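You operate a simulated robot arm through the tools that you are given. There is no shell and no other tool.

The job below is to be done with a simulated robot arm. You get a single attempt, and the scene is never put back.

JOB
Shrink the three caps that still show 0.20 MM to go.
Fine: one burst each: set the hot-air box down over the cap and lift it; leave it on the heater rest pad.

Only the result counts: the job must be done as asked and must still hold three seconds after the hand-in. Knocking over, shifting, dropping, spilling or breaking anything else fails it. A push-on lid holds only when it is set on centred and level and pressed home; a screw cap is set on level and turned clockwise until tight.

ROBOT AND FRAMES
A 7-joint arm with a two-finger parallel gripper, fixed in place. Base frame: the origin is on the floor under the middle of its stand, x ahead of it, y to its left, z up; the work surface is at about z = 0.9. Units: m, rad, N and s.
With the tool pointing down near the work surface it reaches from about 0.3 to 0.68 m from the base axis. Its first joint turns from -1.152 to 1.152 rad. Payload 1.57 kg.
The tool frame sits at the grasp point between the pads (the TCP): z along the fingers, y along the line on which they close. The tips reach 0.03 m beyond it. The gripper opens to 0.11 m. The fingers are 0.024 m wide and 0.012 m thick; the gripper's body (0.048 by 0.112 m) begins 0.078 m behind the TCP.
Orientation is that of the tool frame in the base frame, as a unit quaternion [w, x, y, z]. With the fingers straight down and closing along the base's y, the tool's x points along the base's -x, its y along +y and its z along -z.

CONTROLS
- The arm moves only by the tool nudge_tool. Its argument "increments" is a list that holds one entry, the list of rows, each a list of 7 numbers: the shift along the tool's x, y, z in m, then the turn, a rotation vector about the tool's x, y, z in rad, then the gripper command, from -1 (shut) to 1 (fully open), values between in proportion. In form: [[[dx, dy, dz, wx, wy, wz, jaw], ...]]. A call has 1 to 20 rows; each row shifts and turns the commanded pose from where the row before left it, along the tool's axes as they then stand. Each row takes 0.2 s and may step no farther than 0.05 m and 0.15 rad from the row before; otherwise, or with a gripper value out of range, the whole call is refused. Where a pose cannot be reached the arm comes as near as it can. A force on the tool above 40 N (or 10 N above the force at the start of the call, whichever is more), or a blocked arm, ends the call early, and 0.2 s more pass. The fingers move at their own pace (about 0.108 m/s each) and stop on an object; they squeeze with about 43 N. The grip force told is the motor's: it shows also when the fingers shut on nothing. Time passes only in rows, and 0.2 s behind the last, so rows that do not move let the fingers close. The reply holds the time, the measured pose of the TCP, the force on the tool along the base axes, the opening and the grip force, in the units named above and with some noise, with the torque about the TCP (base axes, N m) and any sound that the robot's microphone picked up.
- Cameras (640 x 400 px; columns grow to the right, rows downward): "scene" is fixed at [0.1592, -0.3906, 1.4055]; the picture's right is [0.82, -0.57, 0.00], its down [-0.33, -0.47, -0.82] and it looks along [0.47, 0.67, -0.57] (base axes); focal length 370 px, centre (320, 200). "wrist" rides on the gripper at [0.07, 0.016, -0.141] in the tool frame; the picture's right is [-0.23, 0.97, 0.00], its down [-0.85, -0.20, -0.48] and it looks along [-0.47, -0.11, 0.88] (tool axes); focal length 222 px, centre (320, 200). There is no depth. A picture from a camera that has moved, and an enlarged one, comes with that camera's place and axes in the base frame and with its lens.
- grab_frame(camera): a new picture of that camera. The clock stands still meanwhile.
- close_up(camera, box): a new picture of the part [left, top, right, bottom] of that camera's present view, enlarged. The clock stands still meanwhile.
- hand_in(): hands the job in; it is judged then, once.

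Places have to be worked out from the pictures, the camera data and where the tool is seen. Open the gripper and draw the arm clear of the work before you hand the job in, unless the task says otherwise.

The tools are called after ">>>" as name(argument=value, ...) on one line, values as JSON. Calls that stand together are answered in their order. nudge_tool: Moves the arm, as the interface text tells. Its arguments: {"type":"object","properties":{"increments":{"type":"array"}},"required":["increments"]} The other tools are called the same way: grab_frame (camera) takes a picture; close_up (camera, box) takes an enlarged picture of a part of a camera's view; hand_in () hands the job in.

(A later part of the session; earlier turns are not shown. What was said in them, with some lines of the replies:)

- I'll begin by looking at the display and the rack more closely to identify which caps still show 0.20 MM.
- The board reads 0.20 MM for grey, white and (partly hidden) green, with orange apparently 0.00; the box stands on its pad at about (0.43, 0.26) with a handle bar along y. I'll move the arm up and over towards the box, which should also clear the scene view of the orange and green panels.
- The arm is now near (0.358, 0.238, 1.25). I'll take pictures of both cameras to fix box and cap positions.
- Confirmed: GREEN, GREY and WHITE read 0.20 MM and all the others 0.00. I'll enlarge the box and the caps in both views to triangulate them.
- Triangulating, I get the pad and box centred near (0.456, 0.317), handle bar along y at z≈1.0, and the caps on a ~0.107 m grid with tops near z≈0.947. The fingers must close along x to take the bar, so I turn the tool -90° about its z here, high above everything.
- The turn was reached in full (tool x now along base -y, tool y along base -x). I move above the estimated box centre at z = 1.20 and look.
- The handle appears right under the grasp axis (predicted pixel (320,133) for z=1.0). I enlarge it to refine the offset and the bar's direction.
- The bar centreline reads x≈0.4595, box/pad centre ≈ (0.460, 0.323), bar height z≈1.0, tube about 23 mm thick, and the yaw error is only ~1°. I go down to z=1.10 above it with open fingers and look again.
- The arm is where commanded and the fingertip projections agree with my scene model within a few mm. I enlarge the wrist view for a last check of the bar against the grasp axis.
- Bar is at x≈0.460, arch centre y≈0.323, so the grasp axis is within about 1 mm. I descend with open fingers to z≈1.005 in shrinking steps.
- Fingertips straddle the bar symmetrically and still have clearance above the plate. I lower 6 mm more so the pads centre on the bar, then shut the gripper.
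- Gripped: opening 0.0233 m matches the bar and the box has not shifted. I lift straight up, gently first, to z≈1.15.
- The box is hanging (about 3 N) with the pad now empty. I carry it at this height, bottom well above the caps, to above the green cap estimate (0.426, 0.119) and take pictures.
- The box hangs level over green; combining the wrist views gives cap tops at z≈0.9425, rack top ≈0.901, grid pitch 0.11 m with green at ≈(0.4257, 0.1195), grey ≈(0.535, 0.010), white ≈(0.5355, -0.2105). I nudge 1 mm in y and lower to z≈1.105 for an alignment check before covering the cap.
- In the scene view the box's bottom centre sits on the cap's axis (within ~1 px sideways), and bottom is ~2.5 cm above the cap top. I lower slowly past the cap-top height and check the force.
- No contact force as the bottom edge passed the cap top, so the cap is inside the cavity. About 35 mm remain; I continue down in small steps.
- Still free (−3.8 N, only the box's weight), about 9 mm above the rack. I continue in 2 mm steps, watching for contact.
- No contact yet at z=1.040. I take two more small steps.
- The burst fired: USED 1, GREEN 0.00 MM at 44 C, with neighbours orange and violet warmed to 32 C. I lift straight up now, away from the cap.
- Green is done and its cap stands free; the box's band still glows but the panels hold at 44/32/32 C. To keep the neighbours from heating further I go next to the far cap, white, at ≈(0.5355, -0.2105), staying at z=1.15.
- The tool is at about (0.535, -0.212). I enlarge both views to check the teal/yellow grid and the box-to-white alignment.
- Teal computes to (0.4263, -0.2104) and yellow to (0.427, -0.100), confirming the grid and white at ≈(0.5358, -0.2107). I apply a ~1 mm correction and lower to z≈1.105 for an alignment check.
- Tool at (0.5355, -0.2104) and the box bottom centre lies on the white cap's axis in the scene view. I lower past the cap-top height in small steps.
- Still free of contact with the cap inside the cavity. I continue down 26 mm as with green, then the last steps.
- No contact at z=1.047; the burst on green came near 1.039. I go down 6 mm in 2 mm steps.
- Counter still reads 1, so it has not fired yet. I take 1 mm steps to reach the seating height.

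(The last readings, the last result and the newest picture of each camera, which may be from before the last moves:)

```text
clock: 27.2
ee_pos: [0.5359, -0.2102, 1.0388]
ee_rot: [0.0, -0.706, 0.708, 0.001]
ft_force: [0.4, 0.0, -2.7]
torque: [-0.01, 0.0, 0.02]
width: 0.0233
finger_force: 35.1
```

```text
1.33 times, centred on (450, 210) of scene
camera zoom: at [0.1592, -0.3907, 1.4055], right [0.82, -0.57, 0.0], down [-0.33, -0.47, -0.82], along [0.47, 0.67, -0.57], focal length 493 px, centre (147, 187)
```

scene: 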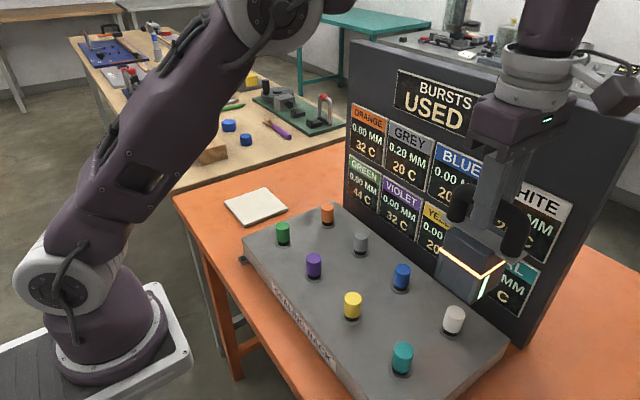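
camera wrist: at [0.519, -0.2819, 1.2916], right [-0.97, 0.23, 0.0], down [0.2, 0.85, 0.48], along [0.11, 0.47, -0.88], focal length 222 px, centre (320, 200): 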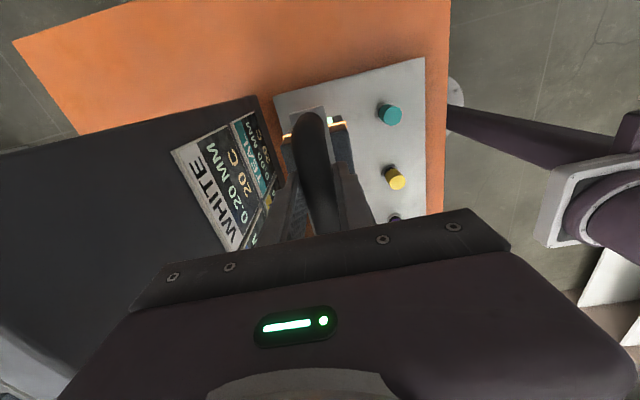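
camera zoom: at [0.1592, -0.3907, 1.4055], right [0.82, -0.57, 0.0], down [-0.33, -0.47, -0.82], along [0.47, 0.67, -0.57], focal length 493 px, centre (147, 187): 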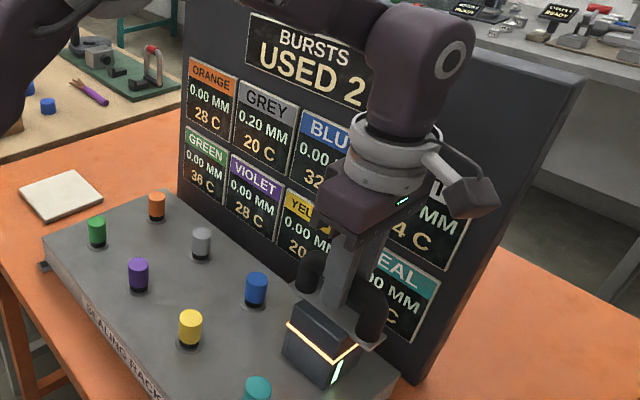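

Burst 2 fired on white (USED 2) and the earlier caps have cooled to 36/28/28 C. I lift straight up off white.

>>> nudge_tool(increments=[[[0, 0, -0.004, 0, 0, 0, -1], [0, 0, -0.01, 0, 0, 0, -1], [0, 0, -0.02, 0, 0, 0, -1], [0, 0, -0.03, 0, 0, 0, -1], [0, 0, -0.03, 0, 0, 0, -1], [0, 0, -0.018, 0, 0, 0, -1], [0, 0, 0, 0, 0, 0, -1]]])

>>> grab_frame(camera="wrist")

>>> close_up(camera="scene", box=[330, 60, 590, 360])

```text
clock: 28.8
ee_pos: [0.5351, -0.2107, 1.1524]
ee_rot: [0.0, -0.707, 0.708, 0.0]
ft_force: [-0.9, -0.8, -3.1]
torque: [0.02, -0.03, -0.02]
width: 0.0232
finger_force: 35.6
```

```text
taken
camera wrist: at [0.519, -0.2795, 1.2928], right [-0.97, 0.23, 0.0], down [0.2, 0.85, 0.48], along [0.11, 0.47, -0.88], focal length 222 px, centre (320, 200)
```

wrist: 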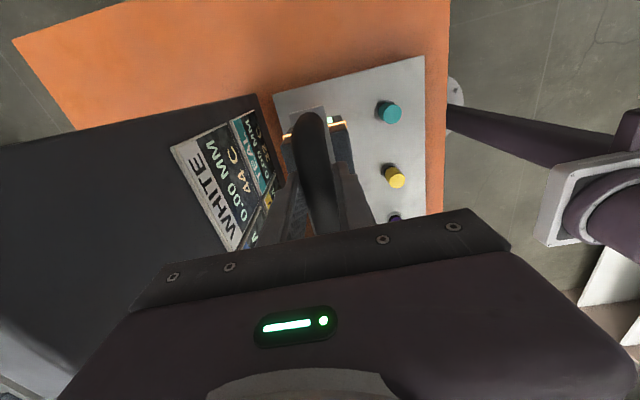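

```text
1.33 times, centred on (460, 210) of scene
camera zoom: at [0.1592, -0.3907, 1.4055], right [0.82, -0.57, 0.0], down [-0.33, -0.47, -0.82], along [0.47, 0.67, -0.57], focal length 493 px, centre (133, 187)
```

zoom: 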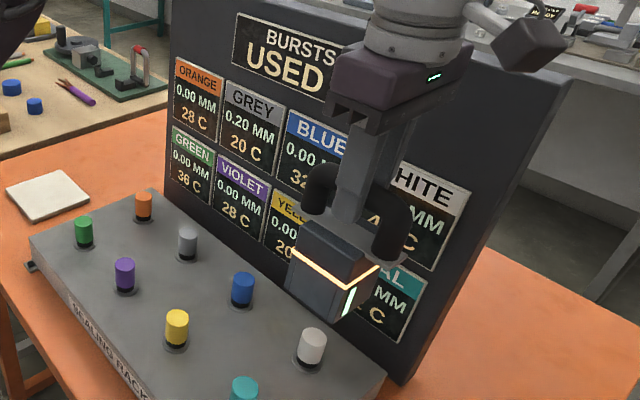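

White shows 0.00 MM. Now I carry the box 0.22 m along +y at the same height to grey at ≈(0.535, 0.010).

>>> nudge_tool(increments=[[[-0.0439, 0, 0, 0, 0, 0, -1], [-0.0439, 0, 0, 0, 0, 0, -1], [-0.0439, 0, 0, 0, 0, 0, -1], [-0.0439, 0, 0, 0, 0, 0, -1], [-0.0439, 0, 0, 0, 0, 0, -1], [0, 0, 0, 0, 0, 0, -1], [0, 0, 0, 0, 0, 0, -1]]])

>>> close_up(camera="wrist", box=[200, 20, 440, 200])

>>> close_up(camera="scene", box=[290, 130, 430, 290])

```text
clock: 30.4
ee_pos: [0.5355, 0.0083, 1.152]
ee_rot: [0.0, -0.707, 0.708, 0.001]
ft_force: [0.8, 0.4, -3.1]
torque: [-0.04, -0.03, 0.0]
width: 0.0233
finger_force: 35.9
```

```text
2.22 times, centred on (320, 110) of wrist
camera zoom: at [0.5184, -0.0602, 1.2926], right [-0.97, 0.23, 0.0], down [0.2, 0.85, 0.48], along [0.11, 0.47, -0.88], focal length 494 px, centre (320, 400)
```

zoom: 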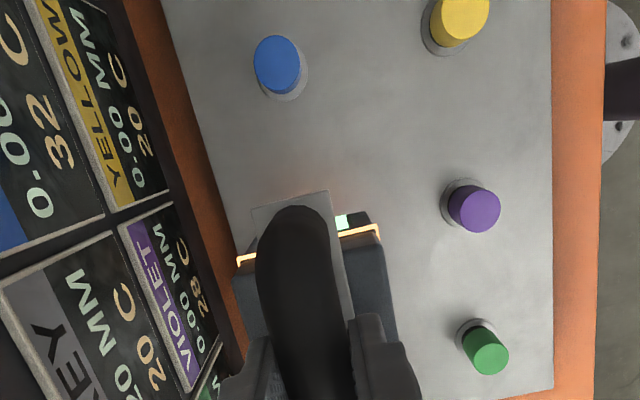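

```text
2.50 times, centred on (360, 210) of scene
camera zoom: at [0.1592, -0.3906, 1.4055], right [0.82, -0.57, 0.0], down [-0.33, -0.47, -0.82], along [0.47, 0.67, -0.57], focal length 925 px, centre (220, 175)
```

zoom: 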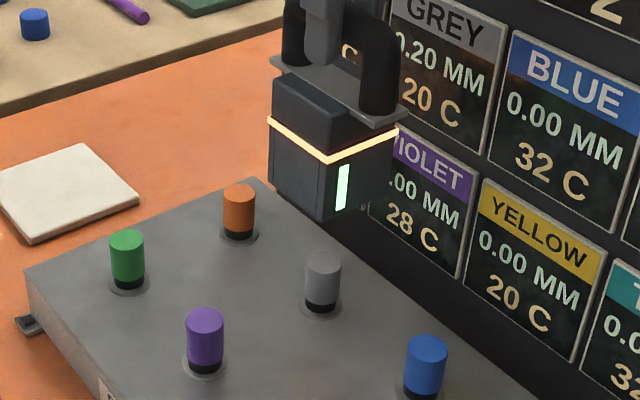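

Violet and blue recompute to (0.427, 0.009) and (0.535, -0.099), so grey is at ≈(0.5353, 0.010) and the tool is within about 1 mm. I lower to z≈1.105 and check the alignment.

>>> nudge_tool(increments=[[[0, -0.0005, 0.015, 0, 0, 0, -1], [0, 0, 0.02, 0, 0, 0, -1], [0, 0, 0.012, 0, 0, 0, -1], [0, 0, 0, 0, 0, 0, -1], [0, 0, 0, 0, 0, 0, -1]]])

>>> close_up(camera="scene", box=[300, 160, 420, 280])

```text
clock: 31.6
ee_pos: [0.5358, 0.0094, 1.1047]
ee_rot: [0.0, -0.707, 0.707, 0.0]
ft_force: [-0.6, 0.0, -2.9]
torque: [-0.04, -0.02, 0.01]
width: 0.0233
finger_force: 35.8
```

```text
3.33 times, centred on (360, 220) of scene
camera zoom: at [0.1592, -0.3906, 1.4055], right [0.82, -0.57, 0.0], down [-0.33, -0.47, -0.82], along [0.47, 0.67, -0.57], focal length 1233 px, centre (187, 133)
```

zoom: 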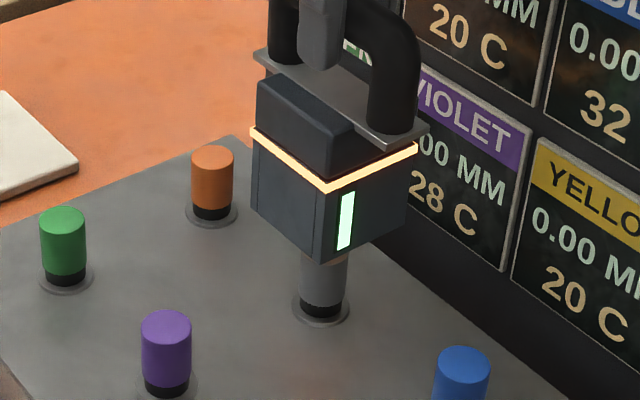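

Alignment over grey is good (box-bottom centre on the cap's axis). I lower past the cap top in small steps as before.

>>> nudge_tool(increments=[[[0, 0, 0.01, 0, 0, 0, -1], [0, 0, 0.006, 0, 0, 0, -1], [0, 0, 0.004, 0, 0, 0, -1], [0, 0, 0.004, 0, 0, 0, -1], [0, 0, 0.004, 0, 0, 0, -1], [0, 0, 0.004, 0, 0, 0, -1]]])

>>> close_up(camera="scene", box=[300, 160, 420, 280])

```text
clock: 33.0
ee_pos: [0.5353, 0.0092, 1.0732]
ee_rot: [-0.001, -0.706, 0.708, 0.001]
ft_force: [-0.2, -0.6, -3.2]
torque: [-0.02, 0.04, 0.0]
width: 0.0232
finger_force: 35.6
```

```text
3.33 times, centred on (360, 220) of scene
camera zoom: at [0.1592, -0.3906, 1.4055], right [0.82, -0.57, 0.0], down [-0.33, -0.47, -0.82], along [0.47, 0.67, -0.57], focal length 1233 px, centre (187, 133)
```

zoom: 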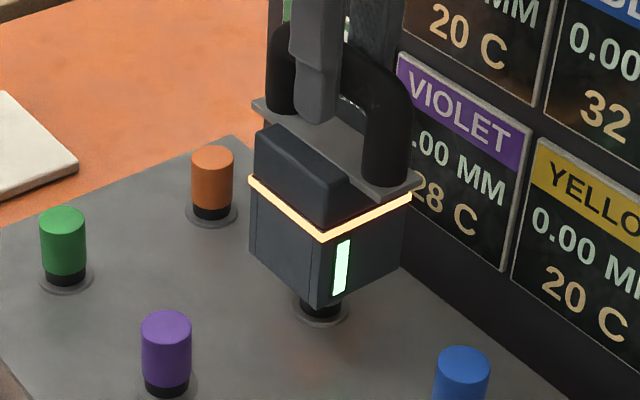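

No contact; the cap is inside the box. I continue 26 mm down.

>>> nudge_tool(increments=[[[0, 0, 0.005, 0, 0, 0, -1], [0, 0, 0.005, 0, 0, 0, -1], [0, 0, 0.005, 0, 0, 0, -1], [0, 0, 0.005, 0, 0, 0, -1], [0, 0, 0.004, 0, 0, 0, -1], [0, 0, 0.002, 0, 0, 0, -1]]])

```text
clock: 34.4
ee_pos: [0.5362, 0.0092, 1.046]
ee_rot: [0.0, -0.706, 0.708, 0.001]
ft_force: [0.1, 0.3, -3.6]
torque: [0.01, -0.02, 0.01]
width: 0.0232
finger_force: 35.4
```

Free at z=1.046. I now go down 5 mm more in fine steps and look at the counter.

>>> nudge_tool(increments=[[[0, 0, 0.002, 0, 0, 0, -1], [0, 0, 0.002, 0, 0, 0, -1], [0, 0, 0.001, 0, 0, 0, -1]]])

>>> close_up(camera="scene", box=[310, 60, 570, 320])

```text
clock: 35.2
ee_pos: [0.5365, 0.0096, 1.0412]
ee_rot: [0.0, -0.706, 0.708, 0.0]
ft_force: [-0.1, -0.9, -3.6]
torque: [-0.05, 0.03, -0.04]
width: 0.0233
finger_force: 35.6
```

```text
1.54 times, centred on (440, 190) of scene
camera zoom: at [0.1592, -0.3906, 1.4055], right [0.82, -0.57, 0.0], down [-0.33, -0.47, -0.82], along [0.47, 0.67, -0.57], focal length 569 px, centre (135, 215)
```

zoom: 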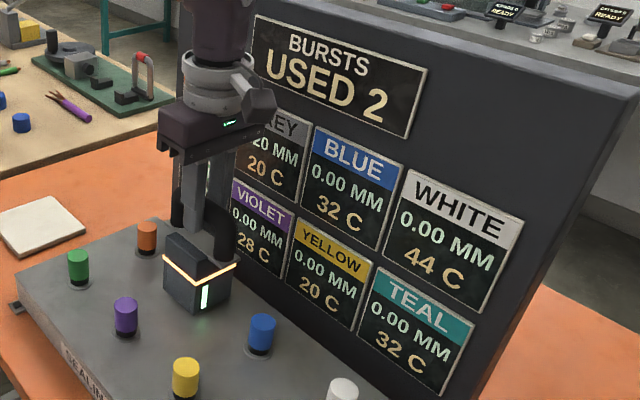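

Still USED 2. Two more 1 mm steps should seat it.

>>> nudge_tool(increments=[[[0, 0, 0.001, 0, 0, 0, -1], [0, 0, 0.001, 0, 0, 0, -1]]])

>>> close_up(camera="scene", box=[310, 60, 570, 320])

```text
clock: 35.8
ee_pos: [0.5351, 0.0095, 1.0401]
ee_rot: [0.0, -0.707, 0.708, 0.0]
ft_force: [-0.1, 0.5, -2.5]
torque: [-0.02, 0.01, -0.02]
width: 0.0234
finger_force: 35.5
```

```text
1.54 times, centred on (440, 190) of scene
camera zoom: at [0.1592, -0.3906, 1.4055], right [0.82, -0.57, 0.0], down [-0.33, -0.47, -0.82], along [0.47, 0.67, -0.57], focal length 569 px, centre (135, 215)
```

zoom: 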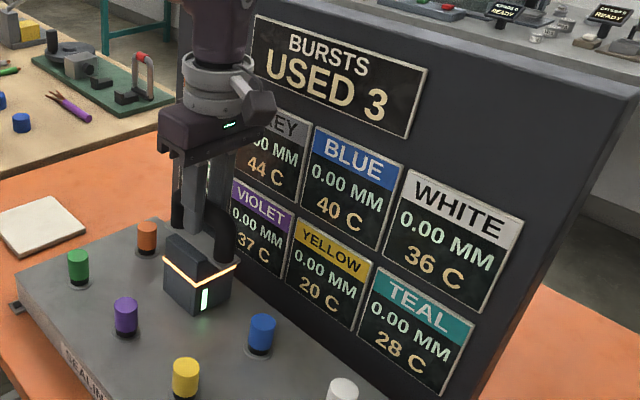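

Burst 3 fired on grey (44 C, USED 3), and white/teal have cooled to 36/28. I lift straight up and verify the panels.

>>> nudge_tool(increments=[[[0, 0, -0.004, 0, 0, 0, -1], [0, 0, -0.01, 0, 0, 0, -1], [0, 0, -0.02, 0, 0, 0, -1], [0, 0, -0.03, 0, 0, 0, -1], [0, 0, -0.03, 0, 0, 0, -1], [0, 0, -0.018, 0, 0, 0, -1], [0, 0, 0, 0, 0, 0, -1]]])

>>> grab_frame(camera="scene")

```text
clock: 37.4
ee_pos: [0.535, 0.0088, 1.1506]
ee_rot: [0.001, -0.706, 0.708, 0.0]
ft_force: [0.2, -0.4, -3.4]
torque: [-0.02, 0.01, 0.03]
width: 0.0232
finger_force: 36.5
```

```text
taken
```

scene: 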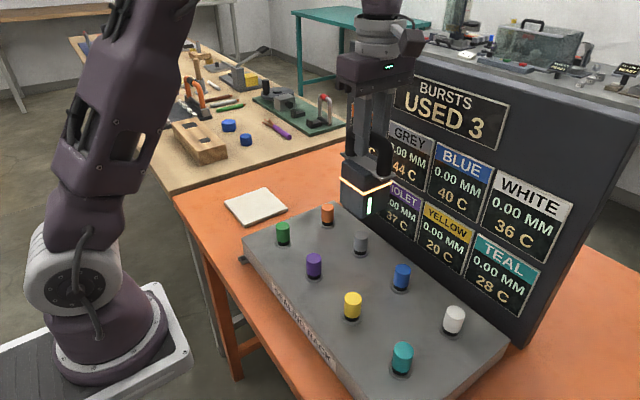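

All three bursts are used and every cap stands undisturbed. I carry the box back over the pad (grasp spot, commanded offset −0.0759 x, +0.3128 y) at this height.

>>> nudge_tool(increments=[[[-0.0391, 0.0095, 0, 0, 0, 0, -1], [-0.0391, 0.0095, 0, 0, 0, 0, -1], [-0.0391, 0.0095, 0, 0, 0, 0, -1], [-0.0391, 0.0095, 0, 0, 0, 0, -1], [-0.0391, 0.0095, 0, 0, 0, 0, -1], [-0.0391, 0.0095, 0, 0, 0, 0, -1], [-0.0391, 0.0095, 0, 0, 0, 0, -1], [-0.0391, 0.0094, 0, 0, 0, 0, -1], [0, 0, 0, 0, 0, 0, -1], [0, 0, 0, 0, 0, 0, -1]]])

>>> grab_frame(camera="wrist")

>>> close_up(camera="scene", box=[330, 60, 590, 320])

```text
clock: 39.6
ee_pos: [0.4611, 0.3211, 1.1528]
ee_rot: [0.0, -0.706, 0.708, 0.0]
ft_force: [0.4, -0.9, -2.5]
torque: [0.02, 0.01, 0.0]
width: 0.0235
finger_force: 36.0
```

```text
taken
camera wrist: at [0.4447, 0.2525, 1.2928], right [-0.97, 0.23, 0.0], down [0.2, 0.85, 0.48], along [0.11, 0.47, -0.88], focal length 222 px, centre (320, 200)
```

wrist: 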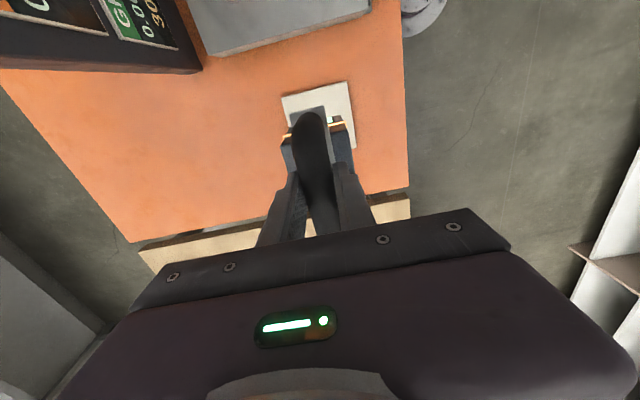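

```text
1.54 times, centred on (460, 190) of scene
camera zoom: at [0.1592, -0.3906, 1.4055], right [0.82, -0.57, 0.0], down [-0.33, -0.47, -0.82], along [0.47, 0.67, -0.57], focal length 569 px, centre (105, 215)
```

zoom: 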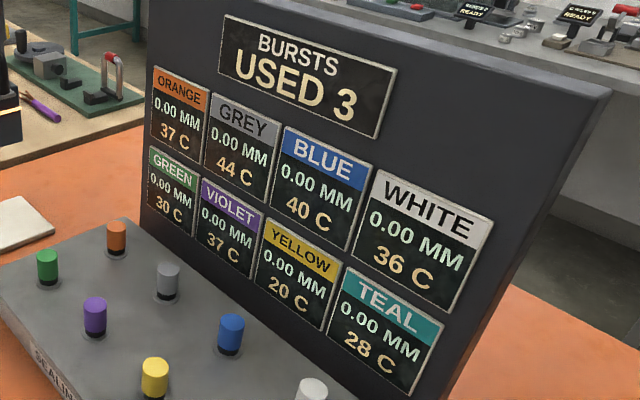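

All eight panels show 0.00 MM and the tool is back exactly over the pad. I lower the box to just above its rest height (resting TCP height was 0.9995).

>>> nudge_tool(increments=[[[0, 0, 0.02, 0, 0, 0, -1], [0, 0, 0.04, 0, 0, 0, -1], [0, 0, 0.04, 0, 0, 0, -1], [0, 0, 0.025, 0, 0, 0, -1], [0, 0, 0.012, 0, 0, 0, -1], [0, 0, 0.006, 0, 0, 0, -1], [0, 0, 0.004, 0, 0, 0, -1], [0, 0, 0, 0, 0, 0, -1]]])

>>> close_up(camera="scene", box=[200, 110, 320, 230])

```text
clock: 41.4
ee_pos: [0.4602, 0.3216, 1.0042]
ee_rot: [-0.001, -0.706, 0.709, 0.0]
ft_force: [0.0, -0.2, -3.3]
torque: [-0.01, -0.02, -0.03]
width: 0.0232
finger_force: 35.8
```

```text
3.33 times, centred on (260, 170) of scene
camera zoom: at [0.1592, -0.3906, 1.4055], right [0.82, -0.57, 0.0], down [-0.33, -0.47, -0.82], along [0.47, 0.67, -0.57], focal length 1233 px, centre (520, 300)
```

zoom: 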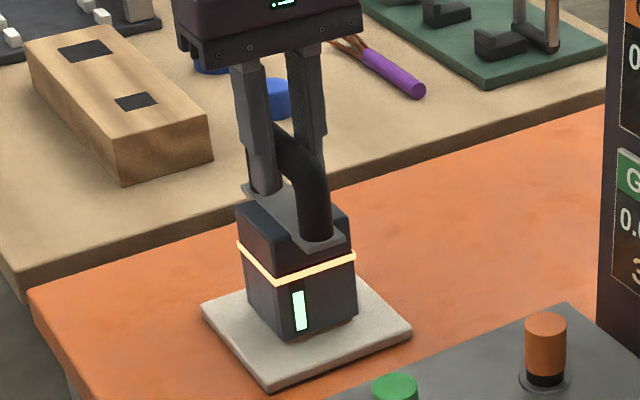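

The box is centred over the pad, a few mm above it, carrying its full weight still (−3.3 N). I take the last 4–5 mm in 1 mm steps.

>>> nudge_tool(increments=[[[0, 0, 0.001, 0, 0, 0, -1], [0, 0, 0.001, 0, 0, 0, -1], [0, 0, 0.001, 0, 0, 0, -1], [0, 0, 0.001, 0, 0, 0, -1], [0, 0, 0.0005, 0, 0, 0, -1], [0, 0, 0, 0, 0, 0, -1]]])

>>> close_up(camera="scene", box=[200, 110, 320, 230])

```text
clock: 42.8
ee_pos: [0.4607, 0.3226, 1.0006]
ee_rot: [0.001, -0.707, 0.708, 0.0]
ft_force: [0.2, 0.1, -2.6]
torque: [-0.02, -0.02, 0.03]
width: 0.0231
finger_force: 35.3
```

```text
3.33 times, centred on (260, 170) of scene
camera zoom: at [0.1592, -0.3906, 1.4055], right [0.82, -0.57, 0.0], down [-0.33, -0.47, -0.82], along [0.47, 0.67, -0.57], focal length 1233 px, centre (520, 300)
```

zoom: 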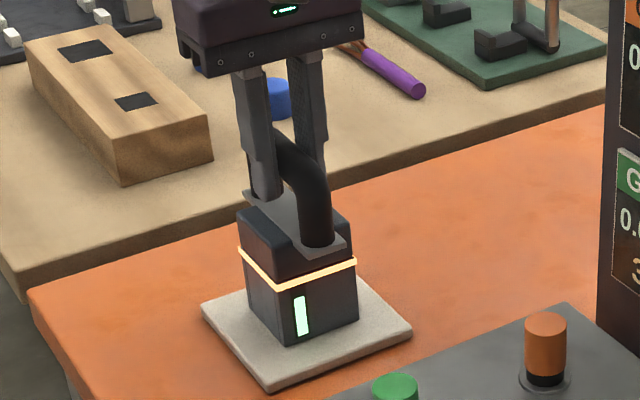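

It is about 1 mm from the original rest picture and still hanging (−2.6 N). I lower in 0.5 mm steps until the weight comes off.

>>> nudge_tool(increments=[[[0, 0, 0.0005, 0, 0, 0, -1], [0, 0, 0.0005, 0, 0, 0, -1], [0, 0, 0.0005, 0, 0, 0, -1], [0, 0, 0, 0, 0, 0, -1]]])

```text
clock: 43.8
ee_pos: [0.4606, 0.322, 1.0003]
ee_rot: [-0.002, 0.707, -0.707, 0.0]
ft_force: [-5.2, -2.9, 18.5]
torque: [0.21, 0.11, 0.04]
width: 0.0233
finger_force: 35.8
```

The box is now seated on the pad (upward force 18.5 N). I back off slightly to relieve the press, then open the fingers.

>>> nudge_tool(increments=[[[0, 0, -0.0005, 0, 0, 0, -1], [0, 0, -0.0003, 0, 0, 0, -1], [0, 0, 0, 0, 0, 0, -1]]])

```text
clock: 44.6
ee_pos: [0.46, 0.322, 1.0005]
ee_rot: [0.001, -0.706, 0.708, -0.001]
ft_force: [-2.5, -0.6, 10.7]
torque: [0.36, -0.06, 0.09]
width: 0.0234
finger_force: 35.4
```

The press has dropped to about 11 N. I relieve a little more and then open the gripper gradually.

>>> nudge_tool(increments=[[[0, 0, -0.0004, 0, 0, 0, -1], [0, 0, 0, 0, 0, 0, -1]]])

```text
clock: 45.2
ee_pos: [0.4607, 0.3217, 0.9995]
ee_rot: [0.0, -0.707, 0.708, -0.001]
ft_force: [-0.1, 0.7, 2.4]
torque: [0.33, -0.08, 0.04]
width: 0.0233
finger_force: 35.6
```

Force is down to 2.4 N with the box resting on the pad. I open the fingers now.

>>> nudge_tool(increments=[[[0, 0, 0, 0, 0, 0, -0.4], [0, 0, 0, 0, 0, 0, 0], [0, 0, 0, 0, 0, 0, 0.5], [0, 0, 0, 0, 0, 0, 1], [0, 0, 0, 0, 0, 0, 1], [0, 0, 0, 0, 0, 0, 1]]])

>>> close_up(camera="scene", box=[200, 110, 320, 230])

>>> grab_frame(camera="wrist")

```text
clock: 46.6
ee_pos: [0.4607, 0.3223, 1.0]
ee_rot: [0.0, -0.706, 0.708, 0.0]
ft_force: [0.0, 0.8, -0.5]
torque: [0.0, 0.01, -0.01]
width: 0.1099
finger_force: 0.1
```

```text
3.33 times, centred on (260, 170) of scene
camera zoom: at [0.1592, -0.3906, 1.4055], right [0.82, -0.57, 0.0], down [-0.33, -0.47, -0.82], along [0.47, 0.67, -0.57], focal length 1233 px, centre (520, 300)
```

zoom: 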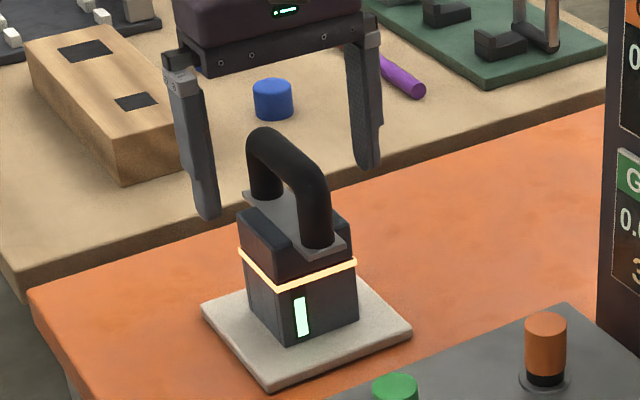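

```text
taken
camera wrist: at [0.4445, 0.2526, 1.1408], right [-0.97, 0.23, 0.0], down [0.2, 0.85, 0.48], along [0.11, 0.47, -0.88], focal length 222 px, centre (320, 200)
```

wrist: 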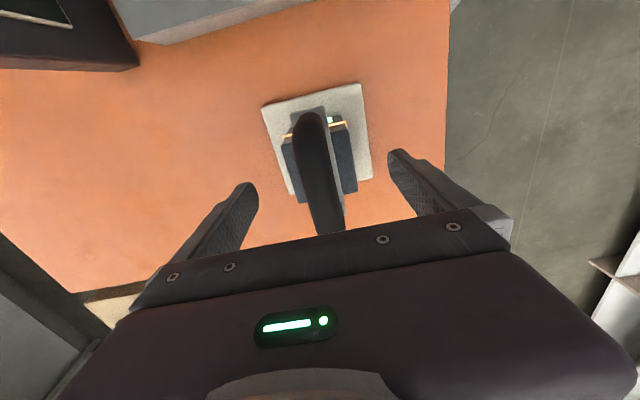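

The box rests level on the pad, fingers fully open and clear. I raise the arm straight up and draw it back.

>>> nudge_tool(increments=[[[0, 0, -0.01, 0, 0, 0, 1], [0, 0, -0.03, 0, 0, 0, 1], [0, 0, -0.04, 0, 0, 0, 1], [0, 0, -0.045, 0, 0, 0, 1], [0, 0, -0.045, 0, 0, 0, 1], [0, 0, -0.045, 0, 0, 0, 1], [0, 0, -0.035, 0, 0, 0, 1], [0.02, 0.035, 0, 0, 0, 0, 1], [0.02, 0.035, 0, 0, 0, 0, 1], [0.02, 0.035, 0, 0, 0, 0, 1], [0, 0, 0, 0, 0, 0, 1], [0, 0, 0, 0, 0, 0, 1]]])

>>> grab_frame(camera="scene")

>>> close_up(camera="scene", box=[330, 60, 590, 320])

>>> close_up(camera="scene", box=[200, 130, 320, 250])

```text
clock: 49.2
ee_pos: [0.3556, 0.263, 1.2264]
ee_rot: [0.0, -0.707, 0.708, -0.001]
ft_force: [0.3, -0.5, 0.1]
torque: [0.01, -0.01, -0.02]
width: 0.1099
finger_force: 0.1
out of reach, approached as far as the arm can: row 7
```

```text
taken
```

scene: 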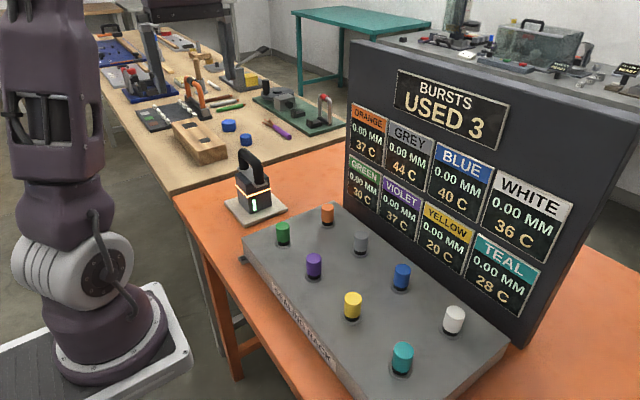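

```text
1.54 times, centred on (460, 190) of scene
camera zoom: at [0.1592, -0.3907, 1.4055], right [0.82, -0.57, 0.0], down [-0.33, -0.47, -0.82], along [0.47, 0.67, -0.57], focal length 569 px, centre (105, 215)
```

zoom: 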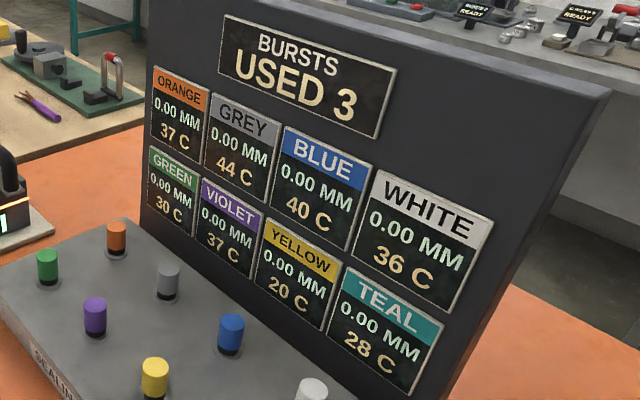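

```text
3.33 times, centred on (260, 190) of scene
camera zoom: at [0.1592, -0.3907, 1.4055], right [0.82, -0.57, 0.0], down [-0.33, -0.47, -0.82], along [0.47, 0.67, -0.57], focal length 1233 px, centre (520, 233)
```

zoom: 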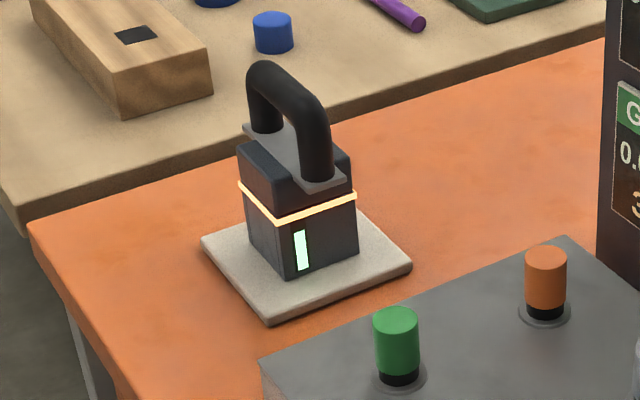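

All eight caps read 0.00 MM with exactly 3 bursts used. The box stands level on the rest pad, nothing else has moved, and the open gripper is clear of the work, so I hand the job in.

>>> hand_in()

```text
The job is handed in.
```

The three caps that still showed 0.20 MM (green, white and grey) now read 0.00 MM on the display. Each got one burst, and the counter reads USED 3. The other five caps also still read 0.00 MM.

- **Heater:** the hot-air box is standing level on its rest pad, close to where I picked it up.
- **Temperatures:** each burst warmed the neighbouring caps. The highest reading was 44 °C, on each treated cap just after its burst, and the caps cooled as I went on.
- **Surroundings:** nothing else appeared knocked or moved in the last pictures. The gripper was open and clear before I handed the job in.

I have not seen the judged result; the hand-in reply only confirmed that it was received.
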